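You operate a simulated robot arm through the tools that you are given. There is no shell and no other tool. Be economical: measure what you need, move in short steps, check, and stop when the job is done.

You are at the controls of a simulated robot arm. One attempt, no reset.

TASK
Slide the ALU tool set from the bench on to the orange cart and wind it down to RACK.
Fine: wind the top up to BENCH, open the yellow cart latch and shut it again once the set is on the cart; the red latch stays shut.
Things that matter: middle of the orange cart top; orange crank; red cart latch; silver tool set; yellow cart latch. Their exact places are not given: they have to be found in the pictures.

The check looks at the end state, three seconds after you hand in, the way a careful person would. Anything else that was tipped, shoved, dropped, spilled or broken makes it a failure.

THE ROBOT
A 7-joint arm with a two-finger gripper, on a carriage that runs on a rail from [-1203, -14] to [1177, 14] (x, y) and turns from -2.304 to 3.491 rad about z. Base frame: it is fixed where the carriage stands at the start and does not move with it; the origin is on the floor, on the carriage's upright axis, x ahead of it, y to its left, z up; the surface under the hand at the start is at about z = 830. Lengths are in mm, angles in rad, forces in N, time in s.
Its first joint turns from -2.601 to 2.601 rad. Places, roughly: middle of the orange cart top [500, 600, 800]; orange crank [500, 400, 500]; red cart latch [200, 500, 800]; yellow cart latch [700, 500, 800]. Payload 2.45 kg.
The tool frame sits at the grasp point between the pads (the TCP): z along the fingers, y along the line on which they close. The tips reach 26 mm beyond it. The gripper opens to 96 mm. The gripper's body begins 69 mm behind the TCP.
Orientation is told as [roll, pitch, yaw] about the base's x, y, z axes, in that order, counted from this pose: with the fingers straight down and closing along the base's y, the tool's x points along the base's -x, its y along +y and its z along -z.

THE INTERFACE
- The arm moves only by the tool play_rows. Its argument "rows" is a list of rows, each an object (a shift or turn left out is 0, a gripper value left out holds the last) with "gripper": the opening, from 0 (shut) to 1 (fully open); "xyz": the shift along the tool's x, y, z in mm, a list of three; "dr": the turn, a rotation vector about the tool's x, y, z in rad, a list of three. In form: [{"gripper": gripper, "xyz": [x, y, z], "dr": [ax, ay, az]}, ...]. A call has 1 to 12 rows; each row is the pose to reach, as a shift and turn from the pose commanded when the call began, along the tool's axes at that moment. Rows are played at 5 a second. More than 50 mm and 0.15 rad between two rows, or a gripper value outside its range, and nothing of the call is played. A pose out of reach is approached as far as the arm can. The call stops where the force on the tool passes 40 N (or 10 N more than at its start, if that is more) or the arm is blocked; 0.2 s more then pass. The fingers move at their own pace and stop on an object; they squeeze with about 23 N. The grip force told is the motor's: it shows also when the fingers shut on nothing. Time passes only in rows, and 0.2 s behind the last, so rows that repeat a pose let the fingers close. It gives the time, the measured TCP pose, the force on the tool (base axes), the opening and the grip force at its end, in the units of the frame above (readings bear some noise), with the torque about the TCP (base axes, N m) and any sound that the robot's microphone picked up.
- Cameras (640 x 400 px; columns grow to the right, rows downward): "scene" is now at [9.1, 224.8, 1563.1]; the picture's right is [0.71, -0.70, 0.00], its down [-0.54, -0.56, -0.63] and it looks along [0.44, 0.45, -0.78] (base axes); focal length 283 px, centre (320, 200). "wrist" rides on the gripper at [82, 3, -98] in the tool frame; the picture's right is [-0.04, 1.00, 0.00], its down [-0.73, -0.03, -0.68] and it looks along [-0.68, -0.03, 0.73] (tool axes); focal length 256 px, centre (320, 200).
- camera(camera): a new picture of that camera. No time passes.
- move_column(by): slides the trunk up (or, below 0, down) by that many mm; the arm and the scene camera ride with it, the base frame stays. It gives what a move gives, with no picture.
- roll_base(legs): drives the robot by 1 to 6 legs, each [ahead, left, turn to the left] in mm, mm and rad, along the robot's own axes; the way and the turn of a leg run together, so that a leg with both is an arc; at most 1500 mm and 3.142 rad a leg. The arm and the cameras ride along, it lands a little off, and it stops where it bumps. It keeps to its track: a leg is cut to what the track allows. It gives what a move gives.
- aim_head(pan, tilt): turns the head with the scene camera to pan (to the left, within 2.705 rad either way) and tilt (down, from -0.506 to 1.204), counted from straight ahead of the robot. It gives what a move gives.
- probe_pixels(camera, pixels): for up to 12 pixels [column, row] of the newest picture of that camera ("zoom" is the newest enlarged one), the place [x, y, z] in the base frame of the surface seen there, good to about 3 mm. No time passes.
- zoom(camera, box): a new picture of the part [left, top, right, bottom] of that camera's present view, enlarged. No time passes.
- finish_job(): hands the job in; it is judged then, once.

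Go step by step. Measure first, check grasps and placings, and put right what went wrong. The budget is 80 turns and 60 pictures, counting those below and the enlarged ones. Unless the task says otherwise, let go and move clear before handing in, and close with one line.

The tools are called after "Request:" as a command line: name --argument value ..., lists and objects as JSON in quotes. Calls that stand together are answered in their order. play_rows: Moves the arm, as the interface text tells. Its arguments: {"type":"object","properties":{"rows":{"type":"array"}},"required":["rows"]} The other tools are called the same way: move_column (by) slides the trunk up or down; roll_base (legs) drives the base; aim_head (pan, tilt) turns the head that bears the scene camera; camera (camera) takes a picture; probe_pixels (camera, pixels) gives the place of the surface under pixels of a picture; zoom (camera, box) takes an enlarged picture of a part of a camera's view; finish_job () hands the job in.

At the start:

```text
time_s: 0.0
tcp_pos: [728.3, 550.9, 1142.2]
ee_rot: [0.0, -0.001, 0.001]
wrist_force: [-0.2, 0.5, -0.4]
moment: [0.02, 0.01, 0.03]
width: 96.2
grasp_force: 0.1
trunk travel left (down, up): [-575.0, 135.0]
robot x, y, heading: [-3.9, -2.9, -0.002]
head pan, tilt: [0.796, 0.892]
```

scene: 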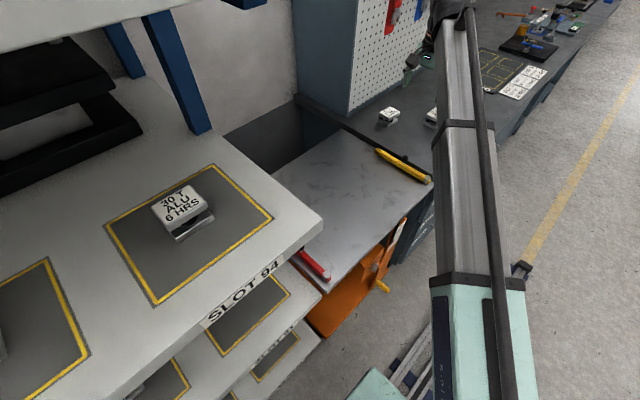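
wrist: 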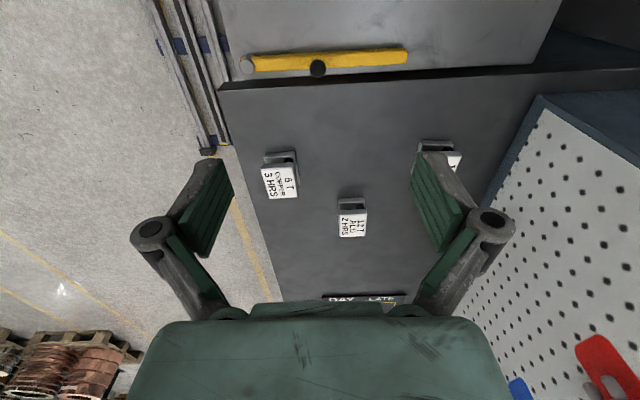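

The wrist view shows the bench with three sets (280,180), (350,218), (440,155), and the yellow latch at (320,65); the scene shows the cart top with the red latch at (313,265). I'll zoom in on these and probe them.

Request:
zoom --camera "wrist" --box '[220, 30, 540, 310]'

Request:
probe_pixels --camera "wrist" --pixels '[[247, 66], [318, 67], [405, 55], [280, 183], [280, 158], [352, 222], [352, 203], [436, 146], [455, 160], [300, 250], [300, 100], [400, 30]]'

Request:
zoom --camera "scene" --box '[240, 80, 480, 340]'

Request:
probe_pixels --camera "scene" --pixels '[[300, 250], [328, 277], [313, 265], [376, 151], [430, 180], [350, 200], [320, 290], [275, 175], [383, 286], [390, 255], [388, 112], [400, 225]]'

```text
1.43 times, centred on (380, 170) of wrist
```

zoom: 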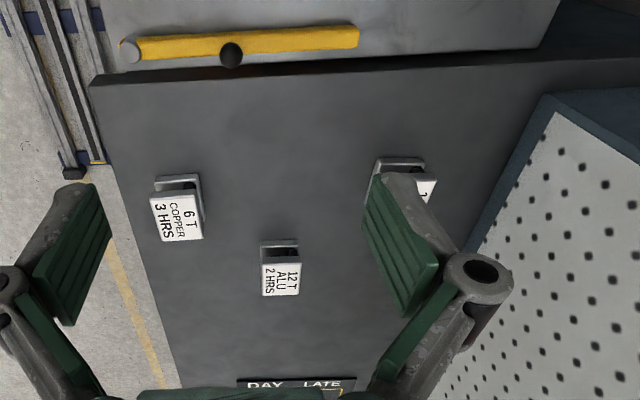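

```text
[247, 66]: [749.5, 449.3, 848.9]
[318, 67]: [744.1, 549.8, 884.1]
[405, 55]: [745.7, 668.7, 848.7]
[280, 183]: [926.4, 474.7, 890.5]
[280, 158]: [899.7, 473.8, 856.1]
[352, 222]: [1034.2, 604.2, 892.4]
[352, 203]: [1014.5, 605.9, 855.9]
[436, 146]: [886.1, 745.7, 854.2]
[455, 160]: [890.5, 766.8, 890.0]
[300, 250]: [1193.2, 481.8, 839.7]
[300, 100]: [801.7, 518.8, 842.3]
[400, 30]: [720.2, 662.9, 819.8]
```

```text
1.54 times, centred on (360, 210) of scene
```

zoom: 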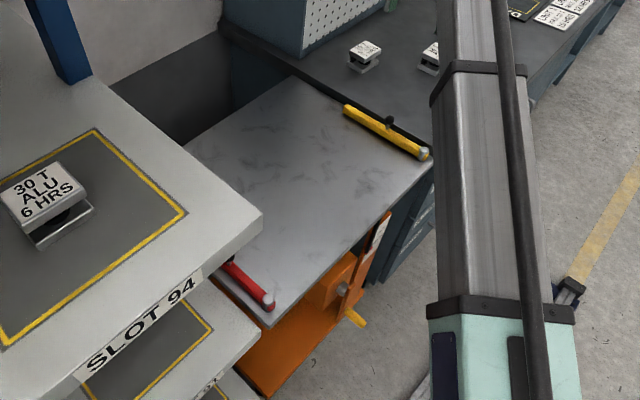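

```text
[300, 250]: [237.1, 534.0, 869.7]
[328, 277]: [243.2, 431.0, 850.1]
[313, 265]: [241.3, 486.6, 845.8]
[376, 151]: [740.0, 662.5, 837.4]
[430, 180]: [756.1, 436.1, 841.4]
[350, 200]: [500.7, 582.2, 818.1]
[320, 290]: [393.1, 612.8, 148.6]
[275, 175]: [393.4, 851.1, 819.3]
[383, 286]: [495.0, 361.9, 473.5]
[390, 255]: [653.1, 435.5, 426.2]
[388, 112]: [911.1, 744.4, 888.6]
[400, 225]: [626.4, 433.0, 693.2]
```

Cart top is at about z 819 and the bench at 841, so it must be wound up about 22 mm. Next I'll read the third label, the placard by the crank and the cards on the bench.

Request:
zoom --camera "scene" --box '[370, 95, 450, 135]'

Request:
zoom --camera "scene" --box '[470, 30, 570, 110]'

Request:
zoom --camera "scene" --box '[360, 210, 420, 300]'

```text
8.00 times, centred on (410, 115) of scene
```

zoom: 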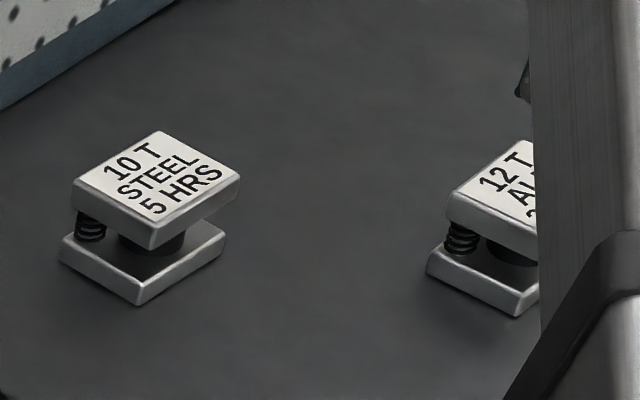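

```text
5.00 times, centred on (520, 70) of scene
```

zoom: 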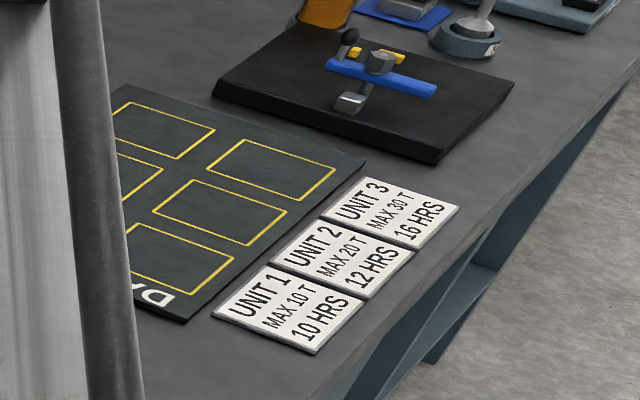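

```text
4.44 times, centred on (390, 255) of scene
```

zoom: 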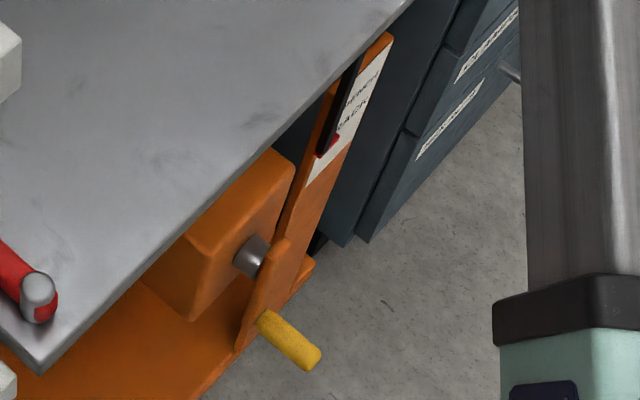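

The ALU set on the bench is the 12 T one near (1020,605); the crank handle end is at about (495,362,473). I'll bring the hand back clear of the bench and turn it to point at the cart front, so I can look at the crank and placard.

Request:
play_rows --rows '[{"gripper": 1, "xyz": [0, -50, 0]}, {"xyz": [0, -100, 0]}, {"xyz": [0, -150, 0]}, {"xyz": [0, -200, 0]}, {"xyz": [0, -250, 0]}, {"xyz": [0, -300, 0]}, {"xyz": [0, -350, 0]}]'

Request:
play_rows --rows '[{"dr": [-0.0864, 0.0864, 0.0864]}, {"dr": [-0.1728, 0.1728, 0.1728]}, {"dr": [-0.2592, 0.2592, 0.2592]}, {"dr": [-0.3456, 0.3456, 0.3456]}, {"dr": [-0.432, 0.432, 0.432]}, {"dr": [-0.5184, 0.5184, 0.5184]}, {"dr": [-0.6046, 0.6046, 0.6046]}]'

Request:
play_rows --rows '[{"dr": [-0.0864, 0.0864, 0.0864]}, {"dr": [-0.1728, 0.1728, 0.1728]}, {"dr": [-0.2592, 0.2592, 0.2592]}, {"dr": [-0.3456, 0.3456, 0.3456]}, {"dr": [-0.432, 0.432, 0.432]}, {"dr": [-0.5184, 0.5184, 0.5184]}, {"dr": [-0.6046, 0.6046, 0.6046]}]'

```text
time_s: 1.6
tcp_pos: [728.3, 202.9, 1143.2]
ee_rot: [-0.001, 0.0, 0.0]
wrist_force: [0.6, -0.1, 0.7]
moment: [0.02, -0.01, 0.02]
width: 96.2
grasp_force: 0.1
trunk travel left (down, up): [-575.0, 135.0]
robot x, y, heading: [2.3, 0.3, -0.002]
head pan, tilt: [0.796, 0.892]
```

```text
time_s: 3.2
tcp_pos: [727.6, 211.0, 1129.2]
ee_rot: [0.474, 0.727, -0.47]
wrist_force: [-0.7, 0.4, 0.2]
moment: [-0.03, 0.0, -0.01]
width: 96.0
grasp_force: 0.0
out of reach, approached as far as the arm can: row 2, 3, 4, 5, 6, 7
trunk travel left (down, up): [-575.0, 135.0]
robot x, y, heading: [-0.5, -2.9, -0.001]
head pan, tilt: [0.796, 0.892]
```

```text
time_s: 4.8
tcp_pos: [730.2, 211.8, 1132.5]
ee_rot: [-2.242, 1.569, 2.471]
wrist_force: [0.5, -0.7, 0.9]
moment: [-0.02, 0.01, -0.01]
width: 96.1
grasp_force: 0.1
trunk travel left (down, up): [-575.0, 135.0]
robot x, y, heading: [2.2, -0.9, -0.001]
head pan, tilt: [0.796, 0.892]
```

The hand now points at the cart. I'll lower the trunk so it faces the crank, then take a picture.

Request:
roll_base --legs '[[-170, 0, 0]]'

Request:
move_column --by -480

Request:
camera --camera "wrist"

Request:
camera --camera "scene"

```text
time_s: 6.2
tcp_pos: [561.5, 210.2, 1132.4]
ee_rot: [0.625, 1.571, -0.945]
wrist_force: [-0.4, 0.1, 0.0]
moment: [0.0, 0.03, 0.01]
width: 95.8
grasp_force: 0.1
trunk travel left (down, up): [-575.0, 135.0]
robot x, y, heading: [-168.4, -6.2, -0.004]
head pan, tilt: [0.796, 0.892]
```

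```text
refused: -480 is not a number from -400 to 400
```

```text
52 pictures are left
```

wrist: 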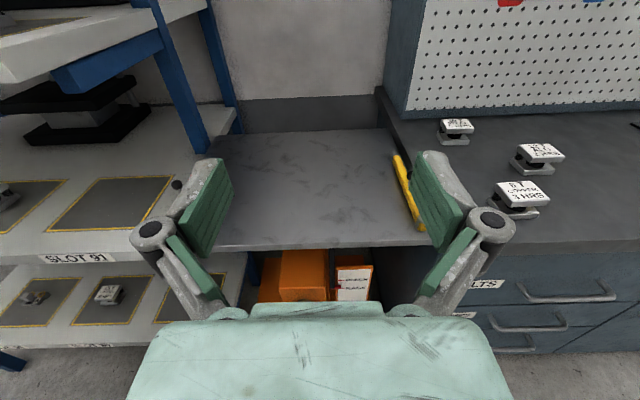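

```text
51 pictures are left
```

scene: 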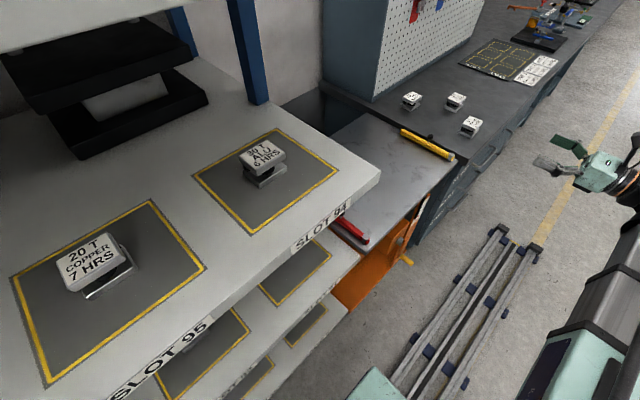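

Clear of everything; lowering by 400 and looking again.

Request:
move_column --by -400

Request:
camera --camera "wrist"

Request:
zoom --camera "wrist" --box '[220, 100, 440, 310]'

```text
time_s: 10.1
tcp_pos: [564.3, 210.3, 733.9]
ee_rot: [0.605, 1.572, -0.965]
wrist_force: [0.2, 0.9, 0.1]
moment: [0.0, -0.01, 0.04]
width: 95.9
grasp_force: 0.0
trunk travel left (down, up): [-175.0, 535.0]
robot x, y, heading: [-163.3, -2.0, 0.001]
head pan, tilt: [0.796, 0.892]
```

```text
50 pictures are left
```

wrist: 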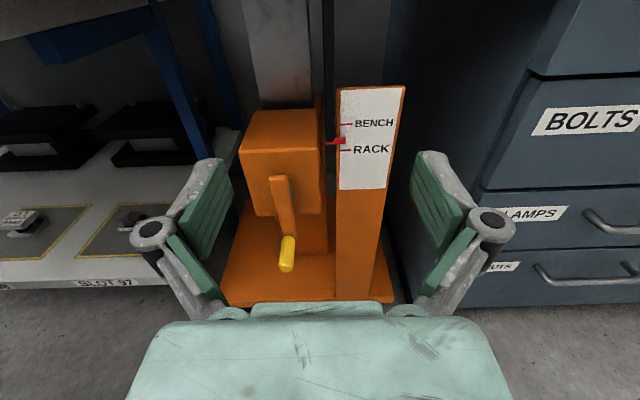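

```text
1.90 times, centred on (330, 205) of wrist
```

zoom: 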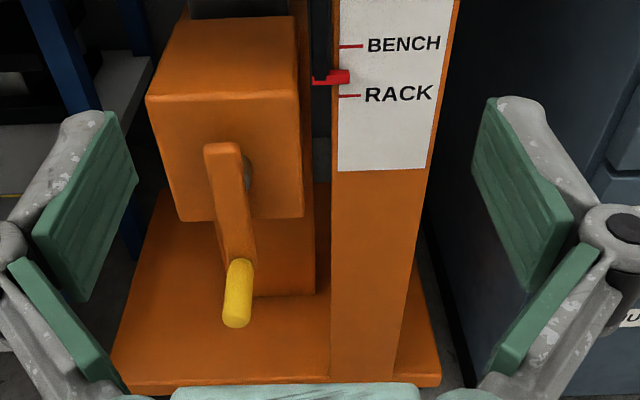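

The crank hangs down with its handle at wrist (288,255); the red pointer sits between BENCH and RACK. Measuring the crank and the scale.

Request:
probe_pixels --camera "wrist" --pixels '[[286, 267], [288, 242], [289, 234], [279, 178], [275, 182], [283, 205], [303, 165], [345, 125], [338, 141], [346, 150], [270, 130], [360, 210]]'

Request:
probe_pixels --camera "zoom" --pixels '[[237, 318], [240, 275], [228, 290], [252, 290], [248, 172], [220, 150], [345, 76], [320, 80], [350, 46], [349, 96], [236, 324], [233, 200]]'

```text
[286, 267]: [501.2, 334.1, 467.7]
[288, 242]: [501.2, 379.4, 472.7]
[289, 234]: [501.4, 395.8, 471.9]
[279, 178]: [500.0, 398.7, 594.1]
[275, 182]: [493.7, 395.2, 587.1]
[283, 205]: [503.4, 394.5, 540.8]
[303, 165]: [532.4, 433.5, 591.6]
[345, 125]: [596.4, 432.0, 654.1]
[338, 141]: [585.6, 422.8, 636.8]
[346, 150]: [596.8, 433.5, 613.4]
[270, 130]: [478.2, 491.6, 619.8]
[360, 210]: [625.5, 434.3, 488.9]
```

```text
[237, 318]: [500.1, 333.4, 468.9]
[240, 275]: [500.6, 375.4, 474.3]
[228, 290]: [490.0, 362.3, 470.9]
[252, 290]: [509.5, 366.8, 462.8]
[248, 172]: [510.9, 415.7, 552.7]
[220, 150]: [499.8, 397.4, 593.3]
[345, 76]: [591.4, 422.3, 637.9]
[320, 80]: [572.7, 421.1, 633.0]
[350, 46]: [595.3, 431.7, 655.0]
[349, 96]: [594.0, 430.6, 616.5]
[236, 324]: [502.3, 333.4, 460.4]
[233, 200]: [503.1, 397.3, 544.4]
```

Scale: BENCH z≈654, RACK ≈615, pointer ≈635. One closer zoom to find the crank axle.

Request:
zoom --camera "wrist" --box '[250, 160, 330, 280]'

Request:
probe_pixels --camera "zoom" --pixels '[[330, 70], [347, 80], [347, 100], [345, 120], [342, 140], [275, 60], [315, 60], [295, 50], [320, 240], [330, 245], [300, 355], [318, 310]]'

```text
3.33 times, centred on (290, 220) of wrist
```

zoom: 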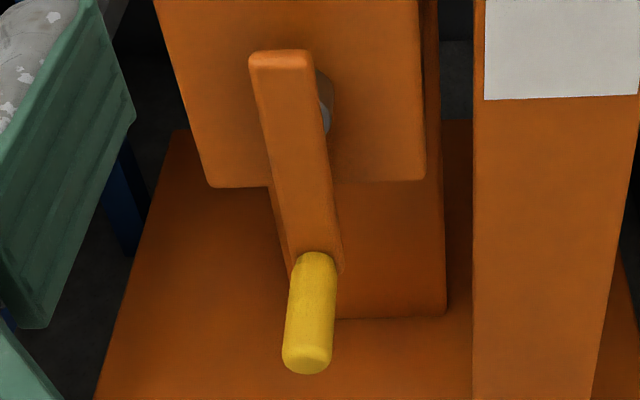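

```text
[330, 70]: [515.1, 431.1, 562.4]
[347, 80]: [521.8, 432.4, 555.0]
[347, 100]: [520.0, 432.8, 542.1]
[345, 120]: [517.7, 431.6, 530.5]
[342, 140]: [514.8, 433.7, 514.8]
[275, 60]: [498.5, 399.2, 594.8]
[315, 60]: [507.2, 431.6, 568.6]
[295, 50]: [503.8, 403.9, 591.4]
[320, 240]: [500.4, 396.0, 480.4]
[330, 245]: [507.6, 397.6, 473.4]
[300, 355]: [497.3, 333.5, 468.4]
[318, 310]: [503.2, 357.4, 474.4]
```

The axle is partly hidden behind the crank arm. I'll lower to a more level view, shifted right, to pin it down.

Request:
move_column --by -170

Request:
roll_base --legs '[[90, 0, 0]]'

Request:
camera --camera "wrist"

Request:
zoom --camera "wrist" --box '[190, 20, 350, 220]'

```text
time_s: 12.0
tcp_pos: [564.1, 210.0, 563.3]
ee_rot: [0.669, 1.57, -0.9]
wrist_force: [1.0, 0.1, -0.8]
moment: [-0.02, 0.0, -0.01]
width: 96.1
grasp_force: 0.1
trunk travel left (down, up): [-5.0, 705.0]
robot x, y, heading: [-167.1, 1.1, -0.003]
head pan, tilt: [0.796, 0.892]
```

```text
time_s: 13.1
tcp_pos: [650.5, 213.3, 562.9]
ee_rot: [0.766, 1.57, -0.803]
wrist_force: [-0.1, 0.1, -0.1]
moment: [-0.03, 0.03, 0.02]
width: 96.2
grasp_force: 0.0
trunk travel left (down, up): [-5.0, 705.0]
robot x, y, heading: [-81.0, -2.0, 0.006]
head pan, tilt: [0.796, 0.892]
```

```text
47 pictures are left
```

wrist: 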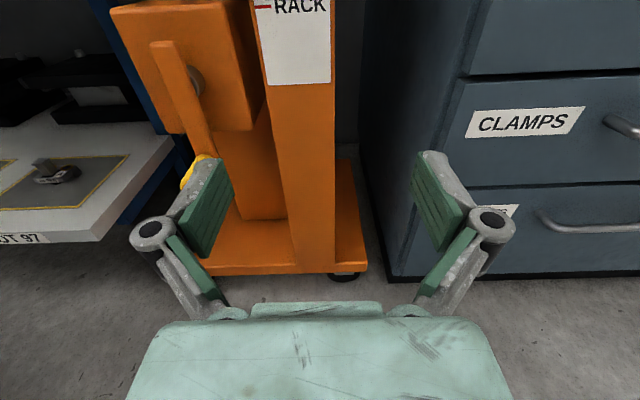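

```text
2.00 times, centred on (270, 120) of wrist
```

zoom: 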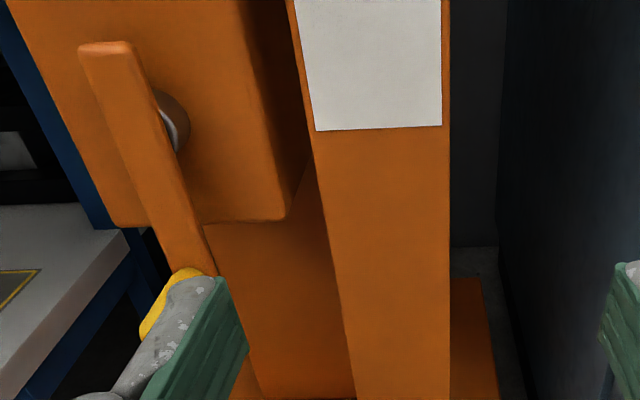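

The axle shows at zoom (172,120). Probing it and the arm.

Request:
probe_pixels --camera "zoom" --pixels '[[160, 95], [168, 105], [172, 125], [178, 145], [182, 125], [108, 50], [128, 50], [88, 50], [135, 110], [180, 230], [185, 110], [190, 272]]'

```text
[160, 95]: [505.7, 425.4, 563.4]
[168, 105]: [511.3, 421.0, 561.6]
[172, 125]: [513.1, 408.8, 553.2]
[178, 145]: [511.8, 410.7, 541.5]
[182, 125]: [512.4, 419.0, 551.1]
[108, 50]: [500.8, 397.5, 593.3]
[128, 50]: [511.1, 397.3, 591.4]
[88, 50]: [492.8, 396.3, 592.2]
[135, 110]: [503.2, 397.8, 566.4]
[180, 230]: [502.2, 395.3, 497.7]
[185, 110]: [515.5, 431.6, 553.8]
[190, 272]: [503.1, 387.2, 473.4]
```

Axle at about (500, 552), handle centre about (501, 462), so the crank radius is about 90. I'll reposition the carriage and bring the hand in front of the handle.

Request:
roll_base --legs '[[-135, 0, 0]]'

Request:
play_rows --rows '[{"xyz": [-25, 0, 0]}, {"xyz": [-50, 0, 0]}, {"xyz": [-75, 0, 0]}, {"xyz": [-101, 0, 0]}]'

Request:
camera --camera "wrist"

```text
time_s: 14.4
tcp_pos: [513.4, 210.4, 561.9]
ee_rot: [0.297, 1.573, -1.272]
wrist_force: [0.0, -0.1, -0.6]
moment: [0.01, 0.01, -0.01]
width: 96.2
grasp_force: 0.0
trunk travel left (down, up): [-5.0, 705.0]
robot x, y, heading: [-215.5, 0.1, 0.002]
head pan, tilt: [0.796, 0.892]
```

```text
time_s: 15.4
tcp_pos: [508.8, 210.7, 458.6]
ee_rot: [1.24, 1.572, -0.328]
wrist_force: [0.4, -0.6, 0.3]
moment: [-0.03, 0.01, -0.04]
width: 96.0
grasp_force: 0.0
trunk travel left (down, up): [-5.0, 705.0]
robot x, y, heading: [-216.4, -3.8, 0.002]
head pan, tilt: [0.796, 0.892]
```

```text
45 pictures are left
```

wrist: 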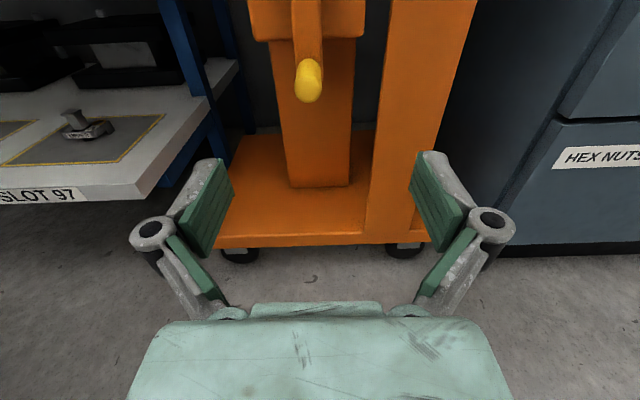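

The handle is at (308,82), just ahead. Probing it for a precise centre.

Request:
probe_pixels --camera "wrist" --pixels '[[308, 92], [308, 75], [308, 65], [298, 80], [318, 78], [310, 98], [300, 92], [316, 92]]'

```text
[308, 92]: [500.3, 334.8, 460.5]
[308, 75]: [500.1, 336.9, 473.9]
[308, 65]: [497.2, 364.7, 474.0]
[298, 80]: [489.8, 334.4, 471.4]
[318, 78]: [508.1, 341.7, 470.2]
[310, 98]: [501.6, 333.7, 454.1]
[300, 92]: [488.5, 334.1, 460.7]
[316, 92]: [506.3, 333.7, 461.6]
```

Handle centre about (499, 462). Advancing and closing on it.

Request:
play_rows --rows '[{"xyz": [2, -10, 30]}, {"xyz": [2, -10, 70]}, {"xyz": [2, -10, 105]}, {"xyz": [2, -10, 140]}, {"xyz": [2, -10, 140]}]'

Request:
play_rows --rows '[{"gripper": 0.5}, {"gripper": 0.0}, {"gripper": 0}, {"gripper": 0}]'

Request:
camera --camera "wrist"

```text
time_s: 16.6
tcp_pos: [501.4, 353.8, 465.6]
ee_rot: [-1.553, 1.572, -3.122]
wrist_force: [0.2, -0.6, 0.7]
moment: [0.03, 0.01, -0.02]
width: 96.0
grasp_force: 0.0
trunk travel left (down, up): [-5.0, 705.0]
robot x, y, heading: [-217.2, -2.6, 0.001]
head pan, tilt: [0.796, 0.892]
```

```text
time_s: 17.6
tcp_pos: [501.5, 352.7, 465.4]
ee_rot: [1.069, 1.571, -0.502]
wrist_force: [0.4, -5.9, 0.1]
moment: [-0.12, -0.04, 0.02]
width: 23.4
grasp_force: 45.1
trunk travel left (down, up): [-5.0, 705.0]
robot x, y, heading: [-220.0, -3.2, -0.003]
head pan, tilt: [0.796, 0.892]
```

```text
44 pictures are left
```

wrist: 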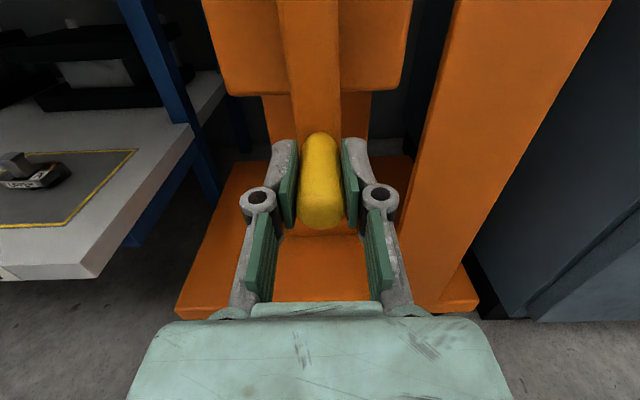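

The handle is held (23.4 wide). Trying a small clockwise arc (as seen by me) of 30°.

Request:
play_rows --rows '[{"gripper": 0, "xyz": [0.3, -7.8, 0]}, {"xyz": [1.4, -15.6, 0]}, {"xyz": [3, -23.3, 0]}, {"xyz": [5.4, -30.8, 0]}, {"xyz": [8.4, -38, 0]}, {"xyz": [12.1, -45, 0]}]'

Request:
camera --camera "wrist"

```text
time_s: 19.0
tcp_pos: [457.1, 352.0, 475.0]
ee_rot: [0.237, 1.569, -1.331]
wrist_force: [2.1, 25.1, -0.1]
moment: [0.6, 0.03, -0.08]
width: 23.4
grasp_force: 44.8
trunk travel left (down, up): [-5.0, 705.0]
robot x, y, heading: [-215.0, -1.6, 0.004]
head pan, tilt: [0.796, 0.892]
```

```text
43 pictures are left
```

wrist: 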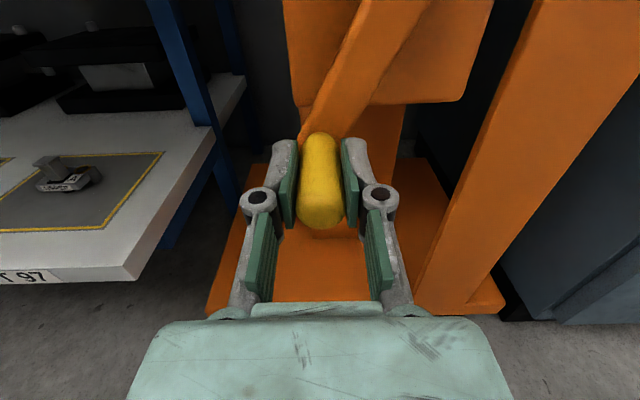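

The crank follows. I'll carry on to 90° and check the pointer.

Request:
play_rows --rows '[{"gripper": 0, "xyz": [9, -12.9, 0.5]}, {"xyz": [20.1, -23.9, 1]}, {"xyz": [32.9, -32.9, 1]}, {"xyz": [47.2, -39.6, 1]}, {"xyz": [62.3, -43.6, 1]}, {"xyz": [77.9, -45, 1]}]'

Request:
camera --camera "wrist"

Request:
aim_head --pan 0.3 --tilt 0.5

Request:
camera --camera "scene"

```text
time_s: 20.4
tcp_pos: [410.9, 351.8, 555.6]
ee_rot: [2.726, 1.567, 1.166]
wrist_force: [-33.1, -18.0, -1.5]
moment: [-0.62, 0.1, 0.71]
width: 23.2
grasp_force: 45.7
trunk travel left (down, up): [-5.0, 705.0]
robot x, y, heading: [-216.8, -2.5, 0.001]
head pan, tilt: [0.796, 0.892]
```

```text
42 pictures are left
```

wrist: 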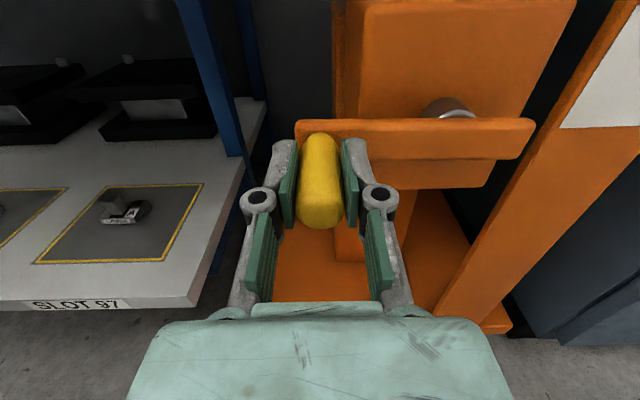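

```text
time_s: 21.4
tcp_pos: [409.2, 351.7, 554.7]
ee_rot: [2.104, 1.567, 0.547]
wrist_force: [-36.1, -26.9, 2.5]
moment: [1.01, 0.12, 0.99]
width: 23.3
grasp_force: 45.0
trunk travel left (down, up): [-5.0, 705.0]
robot x, y, heading: [-217.7, -1.3, 0.006]
head pan, tilt: [0.3, 0.499]
```

```text
41 pictures are left
```

scene: 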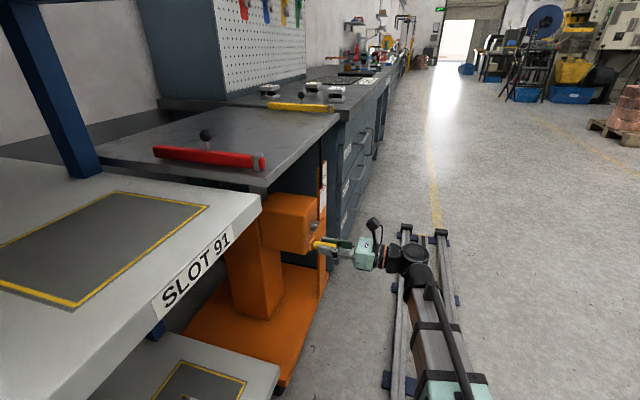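

Crank is at 90°, but there's −36 N along x, suggesting the hand is a bit inside the true circle. I'll ease it outward by 2 mm and zoom on the scale pointer.

Request:
play_rows --rows '[{"gripper": 0, "xyz": [0, -2, 0.0]}, {"xyz": [0, -2, 0.0]}]'

Request:
zoom --camera "scene" --box '[290, 150, 350, 260]'

```text
time_s: 21.9
tcp_pos: [410.0, 351.7, 554.0]
ee_rot: [0.92, 1.569, -0.639]
wrist_force: [-25.6, -24.9, 0.5]
moment: [0.06, 0.09, 0.84]
width: 23.0
grasp_force: 44.9
trunk travel left (down, up): [-5.0, 705.0]
robot x, y, heading: [-217.1, -2.1, 0.001]
head pan, tilt: [0.3, 0.499]
```

```text
3.64 times, centred on (320, 205) of scene
```

zoom: 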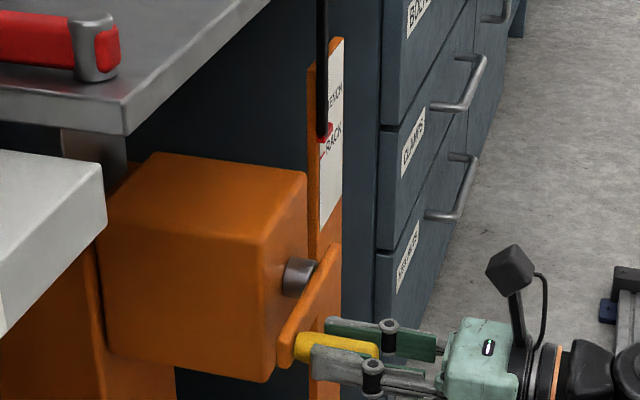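

Probing pointer and top height to see which way it moved.

Request:
probe_pixels --camera "zoom" --pixels '[[326, 130], [326, 135], [332, 127], [60, 95], [150, 100], [320, 158], [325, 105], [300, 20]]'

Request:
probe_pixels --camera "scene" --pixels '[[250, 140], [200, 120], [150, 145], [280, 150]]'

```text
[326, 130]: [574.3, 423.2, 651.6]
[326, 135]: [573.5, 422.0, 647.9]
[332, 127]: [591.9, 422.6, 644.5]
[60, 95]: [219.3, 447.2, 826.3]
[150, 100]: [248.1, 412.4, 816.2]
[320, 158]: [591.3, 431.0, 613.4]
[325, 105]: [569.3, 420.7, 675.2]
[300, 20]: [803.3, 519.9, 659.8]
```

```text
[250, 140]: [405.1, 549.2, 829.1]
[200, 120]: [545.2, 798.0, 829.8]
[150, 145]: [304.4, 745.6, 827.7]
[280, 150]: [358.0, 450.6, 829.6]
```

Clockwise raises: 90° lifted the top about 10 mm (819→829), so BENCH is at roughly 180°. Continuing with radius 95 and easing back 2 mm.

Request:
play_rows --rows '[{"gripper": 0, "xyz": [5, -3, -2]}, {"xyz": [13, -2.8, -2]}, {"xyz": [21.5, -1.6, -2]}, {"xyz": [29.5, 0.2, -2]}, {"xyz": [37.5, 2.7, -2]}, {"xyz": [45.3, 5.8, -2]}, {"xyz": [52.5, 9.7, -2]}]'

```text
time_s: 23.4
tcp_pos: [421.5, 350.1, 597.1]
ee_rot: [-0.125, 1.565, -1.702]
wrist_force: [9.7, 8.7, -6.0]
moment: [-0.26, -0.06, -0.4]
width: 23.4
grasp_force: 44.7
trunk travel left (down, up): [-5.0, 705.0]
robot x, y, heading: [-216.2, -3.7, 0.007]
head pan, tilt: [0.3, 0.499]
stopped in row 7: the force on the tool passed its limit at 47 N (the readings are from after the stop); the commanded pose is now the measured one
```

It stopped at about 118° on force; the measured points actually fit R=90 about (500.5, 555). Continuing from here with that circle in shorter steps.

Request:
play_rows --rows '[{"gripper": 0, "xyz": [6.7, 4.1, 0]}, {"xyz": [13.1, 8.6, 0]}, {"xyz": [19.1, 13.7, 0]}, {"xyz": [24.6, 19.3, 0]}, {"xyz": [29.6, 25.4, 0]}, {"xyz": [34, 31.8, 0]}]'

```text
time_s: 24.8
tcp_pos: [453.5, 351.3, 629.3]
ee_rot: [-0.176, 1.562, -1.75]
wrist_force: [11.3, 10.1, -25.1]
moment: [0.42, -0.03, -0.13]
width: 23.2
grasp_force: 45.1
trunk travel left (down, up): [-5.0, 705.0]
robot x, y, heading: [-215.5, 1.3, 0.003]
head pan, tilt: [0.3, 0.499]
```

Radial force points inward, so I'll lower the path by about 3–4 mm for the last bit to the top.

Request:
play_rows --rows '[{"gripper": 0, "xyz": [0, 5, 0]}, {"xyz": [3.3, 14, 0]}, {"xyz": [6, 21, 0]}, {"xyz": [8, 29, 0]}, {"xyz": [9.2, 37, 0]}, {"xyz": [9.5, 43, 0]}]'

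Request:
zoom --camera "scene" --box '[270, 100, 370, 220]'

Request:
probe_pixels --camera "scene" --pixels '[[250, 140], [200, 120], [150, 145], [280, 146], [315, 97], [250, 96], [290, 100]]'

```text
time_s: 26.2
tcp_pos: [496.0, 352.1, 641.3]
ee_rot: [-0.095, 1.564, -1.669]
wrist_force: [-1.8, 13.2, -16.3]
moment: [-0.76, -0.01, 0.11]
width: 23.2
grasp_force: 44.9
trunk travel left (down, up): [-5.0, 705.0]
robot x, y, heading: [-217.7, 0.3, 0.005]
head pan, tilt: [0.3, 0.499]
```

```text
3.33 times, centred on (320, 160) of scene
```

zoom: 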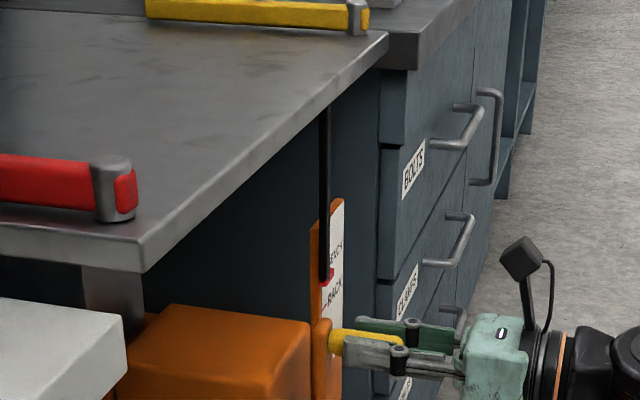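

```text
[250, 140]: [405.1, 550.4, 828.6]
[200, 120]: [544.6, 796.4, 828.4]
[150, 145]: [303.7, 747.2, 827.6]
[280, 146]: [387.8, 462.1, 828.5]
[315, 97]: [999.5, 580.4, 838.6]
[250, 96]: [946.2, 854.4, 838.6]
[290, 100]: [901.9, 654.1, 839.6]
```

Those probes used the older picture; taking a fresh one and measuring top, pointer and bench.

Request:
camera --camera "scene"

Request:
probe_pixels --camera "scene" --pixels '[[250, 140], [200, 120], [150, 145], [280, 140], [315, 97], [250, 96], [290, 100], [320, 181]]'

Request:
probe_pixels --camera "zoom" --pixels '[[330, 270], [330, 277], [326, 274], [333, 262], [330, 303], [380, 40], [384, 50]]'

```text
38 pictures are left
```

scene: 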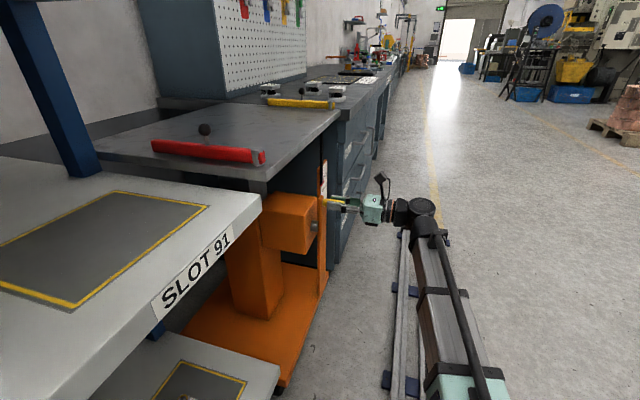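

```text
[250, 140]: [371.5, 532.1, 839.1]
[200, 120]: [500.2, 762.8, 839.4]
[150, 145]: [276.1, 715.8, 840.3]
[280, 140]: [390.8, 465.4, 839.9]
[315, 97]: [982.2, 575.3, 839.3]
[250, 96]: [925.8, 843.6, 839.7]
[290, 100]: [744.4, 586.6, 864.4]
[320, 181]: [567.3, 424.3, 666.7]
```

```text
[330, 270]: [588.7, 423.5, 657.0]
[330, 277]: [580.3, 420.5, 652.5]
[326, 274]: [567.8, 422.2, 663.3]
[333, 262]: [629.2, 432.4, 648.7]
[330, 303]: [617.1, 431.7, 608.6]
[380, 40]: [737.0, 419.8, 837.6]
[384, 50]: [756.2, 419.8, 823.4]
```

Cart top (839.5) is now level with the bench (839.5). Nudging the last few mm to dead-top, then letting go and backing off.

Request:
play_rows --rows '[{"gripper": 0, "xyz": [-1, 4, 0]}, {"xyz": [-1, 4, 0]}]'

Request:
play_rows --rows '[{"gripper": 0.5}, {"gripper": 1}, {"gripper": 1}, {"xyz": [0, 0, -40]}, {"xyz": [0, 0, -80]}, {"xyz": [0, 0, -120]}, {"xyz": [0, 0, -160]}]'

Request:
camera --camera "wrist"

```text
time_s: 26.8
tcp_pos: [499.0, 351.5, 641.7]
ee_rot: [-0.034, 1.566, -1.607]
wrist_force: [-2.3, 22.2, -7.8]
moment: [-0.9, 0.01, 0.14]
width: 23.2
grasp_force: 44.9
trunk travel left (down, up): [-5.0, 705.0]
robot x, y, heading: [-215.9, -1.0, 0.002]
head pan, tilt: [0.3, 0.499]
```

```text
time_s: 28.4
tcp_pos: [496.3, 191.5, 641.7]
ee_rot: [0.027, 1.566, -1.546]
wrist_force: [0.5, -0.5, 0.4]
moment: [-0.06, 0.0, -0.01]
width: 96.0
grasp_force: 0.0
trunk travel left (down, up): [-5.0, 705.0]
robot x, y, heading: [-216.8, -0.7, 0.003]
head pan, tilt: [0.3, 0.499]
```

```text
37 pictures are left
```

wrist: 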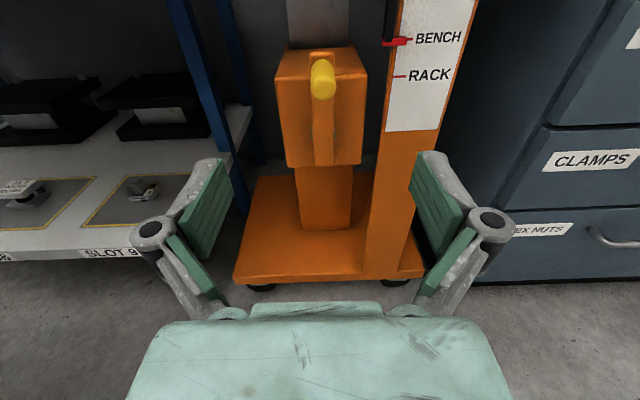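

Pointer reads BENCH and the crank holds. Now I'll raise the trunk and turn the hand back to pointing down for the yellow latch.

Request:
move_column --by 400

Request:
move_column --by 170

Request:
play_rows --rows '[{"dr": [0.0864, -0.0864, -0.0864]}, {"dr": [0.1728, -0.1728, -0.1728]}, {"dr": [0.2592, -0.2592, -0.2592]}, {"dr": [0.3456, -0.3456, -0.3456]}, {"dr": [0.432, -0.432, -0.432]}, {"dr": [0.5184, -0.5184, -0.5184]}, {"dr": [0.6046, -0.6046, -0.6046]}]'

Request:
play_rows --rows '[{"dr": [0.0864, -0.0864, -0.0864]}, {"dr": [0.1728, -0.1728, -0.1728]}, {"dr": [0.2592, -0.2592, -0.2592]}, {"dr": [0.3456, -0.3456, -0.3456]}, {"dr": [0.432, -0.432, -0.432]}, {"dr": [0.5184, -0.5184, -0.5184]}, {"dr": [0.6046, -0.6046, -0.6046]}]'

Request:
aim_head --pan 0.5 --tilt 0.8

Request:
camera --camera "scene"

```text
time_s: 32.2
tcp_pos: [496.4, 192.0, 1042.3]
ee_rot: [0.013, 1.566, -1.562]
wrist_force: [0.0, 0.6, -0.2]
moment: [-0.03, 0.01, -0.03]
width: 95.9
grasp_force: 0.0
trunk travel left (down, up): [-405.0, 305.0]
robot x, y, heading: [-216.5, -4.3, -0.0]
head pan, tilt: [0.3, 0.499]
```

```text
time_s: 34.1
tcp_pos: [496.7, 191.9, 1212.0]
ee_rot: [0.011, 1.568, -1.566]
wrist_force: [0.4, 0.7, -0.3]
moment: [0.01, -0.02, -0.02]
width: 96.1
grasp_force: 0.0
trunk travel left (down, up): [-575.0, 135.0]
robot x, y, heading: [-215.9, -0.0, 0.004]
head pan, tilt: [0.3, 0.499]
```

```text
time_s: 35.7
tcp_pos: [499.8, 226.8, 1188.0]
ee_rot: [0.493, 0.708, -0.481]
wrist_force: [-0.1, -1.3, 0.9]
moment: [-0.01, 0.0, 0.0]
width: 96.1
grasp_force: 0.1
out of reach, approached as far as the arm can: row 6, 7
trunk travel left (down, up): [-575.0, 135.0]
robot x, y, heading: [-216.8, -6.7, 0.004]
head pan, tilt: [0.3, 0.499]
```

```text
time_s: 37.3
tcp_pos: [503.7, 227.6, 1187.3]
ee_rot: [-0.005, -0.002, -0.001]
wrist_force: [0.2, 0.3, 0.8]
moment: [0.03, -0.02, 0.0]
width: 96.2
grasp_force: 0.0
out of reach, approached as far as the arm can: row 1, 2, 3, 4, 5, 6
trunk travel left (down, up): [-575.0, 135.0]
robot x, y, heading: [-216.3, 0.1, 0.001]
head pan, tilt: [0.3, 0.499]
```

```text
time_s: 38.1
tcp_pos: [504.9, 229.5, 1186.8]
ee_rot: [-0.004, -0.001, -0.006]
wrist_force: [0.1, -0.6, -0.6]
moment: [0.02, 0.01, -0.01]
width: 96.1
grasp_force: 0.2
trunk travel left (down, up): [-575.0, 135.0]
robot x, y, heading: [-216.4, -4.6, 0.0]
head pan, tilt: [0.499, 0.799]
```

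```text
36 pictures are left
```

scene: 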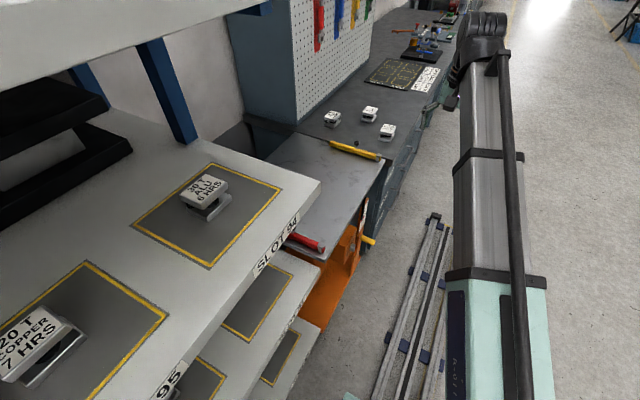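

Moving the hand over the cart to look closely at the yellow latch.

Request:
roll_base --legs '[[120, 0, 0]]'

Request:
play_rows --rows '[{"xyz": [0, 50, 0]}, {"xyz": [0, 100, 0]}, {"xyz": [0, 150, 0]}, {"xyz": [0, 200, 0]}, {"xyz": [0, 250, 0]}, {"xyz": [0, 290, 0]}]'

Request:
move_column --by -150

Request:
camera --camera "wrist"

```text
time_s: 39.4
tcp_pos: [625.1, 229.0, 1188.8]
ee_rot: [-0.003, -0.002, -0.003]
wrist_force: [-0.8, -0.4, 1.0]
moment: [0.02, -0.01, 0.02]
width: 96.1
grasp_force: 0.2
trunk travel left (down, up): [-575.0, 135.0]
robot x, y, heading: [-94.8, -0.7, -0.001]
head pan, tilt: [0.499, 0.799]
```

```text
time_s: 40.8
tcp_pos: [625.3, 520.2, 1184.6]
ee_rot: [-0.003, -0.001, -0.006]
wrist_force: [-0.2, -1.0, 0.1]
moment: [-0.02, -0.01, 0.0]
width: 96.2
grasp_force: 0.2
trunk travel left (down, up): [-575.0, 135.0]
robot x, y, heading: [-94.3, -3.6, -0.0]
head pan, tilt: [0.499, 0.799]
```

```text
time_s: 42.5
tcp_pos: [624.3, 519.2, 1034.5]
ee_rot: [-0.003, -0.001, -0.006]
wrist_force: [0.8, -0.6, -0.7]
moment: [-0.01, 0.0, -0.01]
width: 95.8
grasp_force: 0.0
trunk travel left (down, up): [-425.0, 285.0]
robot x, y, heading: [-99.5, -1.2, 0.004]
head pan, tilt: [0.499, 0.799]
```

```text
35 pictures are left
```

wrist: 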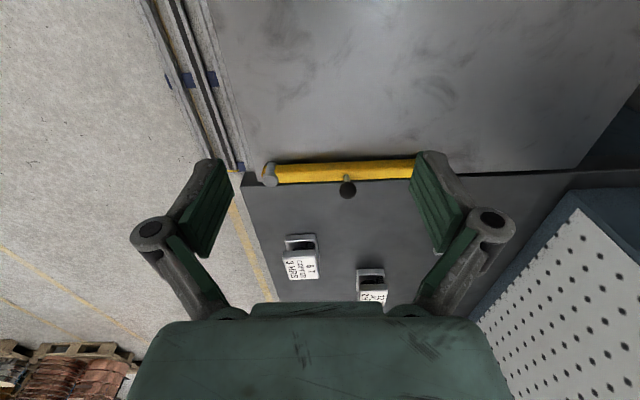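

Zooming on the latch for its pivot and knob.

Request:
zoom --camera "wrist" --box '[240, 130, 440, 230]'

Request:
probe_pixels --camera "zoom" --pixels '[[95, 145], [95, 160], [100, 120], [120, 140], [150, 140], [345, 130], [345, 190], [345, 175], [300, 115], [300, 155], [540, 110], [480, 130]]'

Request:
zoom --camera "scene" --box '[300, 90, 420, 190]'

```text
3.20 times, centred on (340, 180) of wrist
```

zoom: 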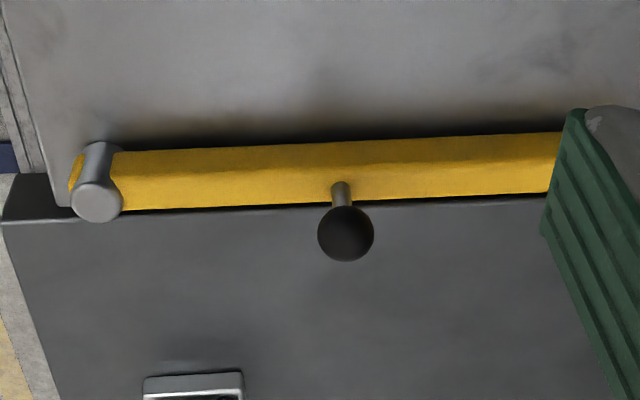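

```text
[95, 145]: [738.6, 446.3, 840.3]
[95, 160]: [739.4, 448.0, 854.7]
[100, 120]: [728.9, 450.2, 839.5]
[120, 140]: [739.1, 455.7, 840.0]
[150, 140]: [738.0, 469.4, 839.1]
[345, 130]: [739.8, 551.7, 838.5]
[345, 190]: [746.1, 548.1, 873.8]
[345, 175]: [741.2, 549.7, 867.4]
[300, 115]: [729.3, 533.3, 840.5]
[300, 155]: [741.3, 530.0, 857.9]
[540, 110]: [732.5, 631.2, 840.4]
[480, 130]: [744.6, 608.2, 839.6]
```

```text
4.00 times, centred on (360, 140) of scene
```

zoom: 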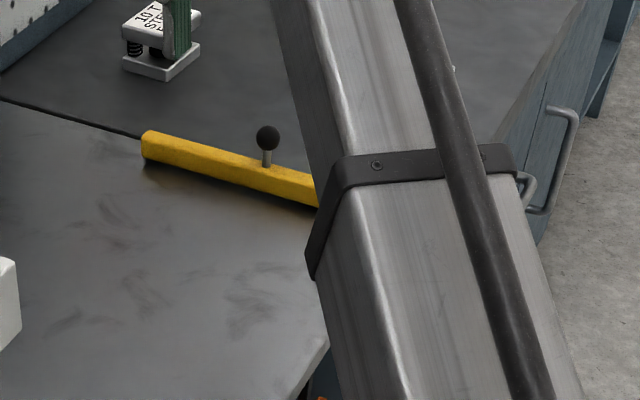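

The latch pivots on the upright silver pin at about (748,448), with a knob at about (746,549). Probing the knob itself.

Request:
probe_pixels --camera "wrist" --pixels '[[348, 203], [341, 203], [355, 203], [348, 196], [348, 208], [270, 182], [300, 172], [300, 178], [390, 168], [266, 172], [283, 235], [372, 272]]'

```text
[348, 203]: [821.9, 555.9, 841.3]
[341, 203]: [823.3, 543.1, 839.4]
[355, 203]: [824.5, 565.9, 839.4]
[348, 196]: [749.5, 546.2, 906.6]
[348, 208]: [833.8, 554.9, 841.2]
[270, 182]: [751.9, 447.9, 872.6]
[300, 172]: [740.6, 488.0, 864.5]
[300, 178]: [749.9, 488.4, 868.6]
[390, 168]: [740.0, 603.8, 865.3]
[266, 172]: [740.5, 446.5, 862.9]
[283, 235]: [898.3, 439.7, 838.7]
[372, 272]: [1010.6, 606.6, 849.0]
```

Bar top z≈869, knob about (749,548,897). Turning the hand 45° and moving above the knob.

Request:
play_rows --rows '[{"gripper": 1, "xyz": [-20, 5, 0], "dr": [0, 0, 0.13]}, {"xyz": [-45, 10, 0], "dr": [0, 0, 0.26]}, {"xyz": [-70, 15, 20], "dr": [0, 0, 0.39]}, {"xyz": [-95, 20, 40], "dr": [0, 0, 0.52]}, {"xyz": [-110, 25, 60], "dr": [0, 0, 0.65]}, {"xyz": [-124.5, 29, 74], "dr": [0, 0, 0.785]}]'

Request:
camera --camera "wrist"

```text
time_s: 43.9
tcp_pos: [750.7, 547.5, 959.7]
ee_rot: [-0.002, -0.003, -0.794]
wrist_force: [0.5, 0.5, 0.3]
moment: [-0.01, 0.0, -0.01]
width: 96.1
grasp_force: 0.1
trunk travel left (down, up): [-425.0, 285.0]
robot x, y, heading: [-93.2, -2.2, 0.003]
head pan, tilt: [0.499, 0.799]
```

```text
32 pictures are left
```

wrist: 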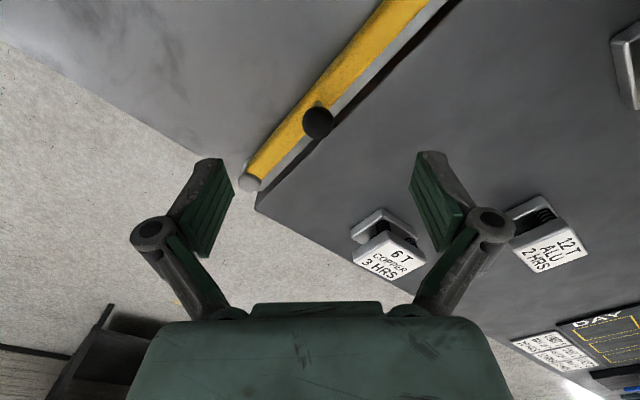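

Knob at (318,122) is where it should be under the grasp point. Descending and closing.

Request:
play_rows --rows '[{"gripper": 1, "xyz": [0, 0, 20]}, {"xyz": [0, 0, 40]}, {"xyz": [0, 0, 57]}, {"gripper": 0.4, "xyz": [0, 0, 57]}, {"gripper": 0, "xyz": [0, 0, 57]}, {"gripper": 0, "xyz": [0, 0, 57]}, {"gripper": 0, "xyz": [0, 0, 57]}]'

Request:
camera --camera "wrist"

```text
time_s: 45.5
tcp_pos: [749.7, 547.3, 903.7]
ee_rot: [-0.003, -0.004, -0.791]
wrist_force: [-8.9, -8.0, -0.9]
moment: [-0.08, 0.08, -0.04]
width: 20.5
grasp_force: 44.4
trunk travel left (down, up): [-425.0, 285.0]
robot x, y, heading: [-92.8, -1.0, -0.0]
head pan, tilt: [0.499, 0.799]
```

```text
31 pictures are left
```

wrist: 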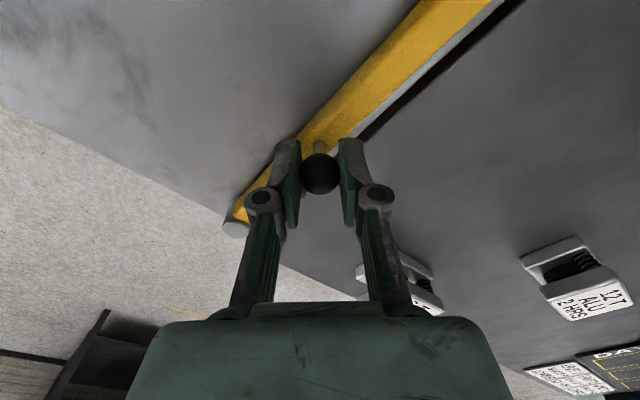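

Knob held. Swinging the latch inward over the cart by 30° as a trial.

Request:
play_rows --rows '[{"gripper": 0, "xyz": [5.9, -6.4, 0]}, {"xyz": [11.2, -13.4, 0]}, {"xyz": [15.9, -20.7, 0]}, {"xyz": [19.9, -28.4, 0]}, {"xyz": [23.3, -36.5, 0]}, {"xyz": [25.9, -44.8, 0]}]'

Request:
camera --camera "wrist"

```text
time_s: 46.9
tcp_pos: [697.5, 534.5, 903.6]
ee_rot: [-0.003, -0.004, -0.791]
wrist_force: [-0.8, 6.5, 2.7]
moment: [0.23, 0.07, 0.31]
width: 20.3
grasp_force: 44.9
trunk travel left (down, up): [-425.0, 285.0]
robot x, y, heading: [-93.1, -0.9, 0.007]
head pan, tilt: [0.499, 0.799]
```

```text
30 pictures are left
```

wrist: 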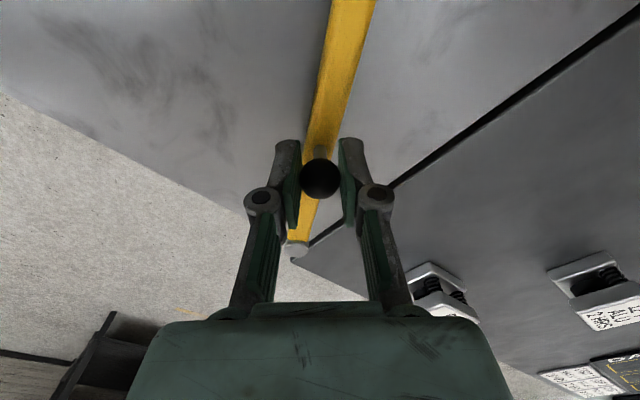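

It swings freely. Continuing to 90°.

Request:
play_rows --rows '[{"gripper": 0, "xyz": [3, -17.2, 0]}, {"xyz": [3, -34.6, 0]}, {"xyz": [0, -51.8, 0]}, {"xyz": [-5.9, -68.2, 0]}, {"xyz": [-14.6, -83.2, 0]}, {"xyz": [-25.9, -96.6, 0]}]'

Request:
camera --camera "wrist"

```text
time_s: 48.3
tcp_pos: [648.7, 447.4, 902.2]
ee_rot: [-0.001, -0.004, -0.791]
wrist_force: [5.0, 2.7, 6.6]
moment: [-0.01, -0.16, 0.21]
width: 20.4
grasp_force: 45.3
trunk travel left (down, up): [-425.0, 285.0]
robot x, y, heading: [-93.9, 1.5, -0.001]
head pan, tilt: [0.499, 0.799]
```

```text
29 pictures are left
```

wrist: 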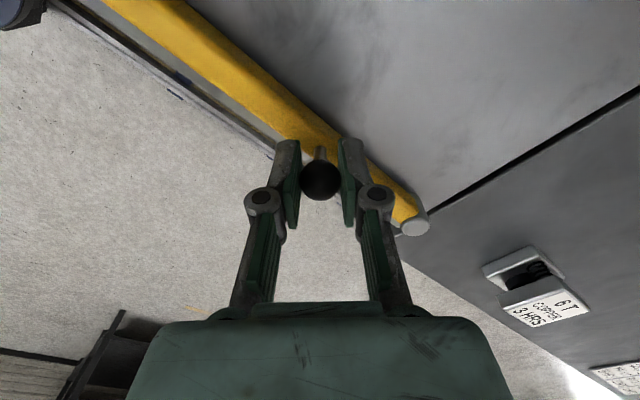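

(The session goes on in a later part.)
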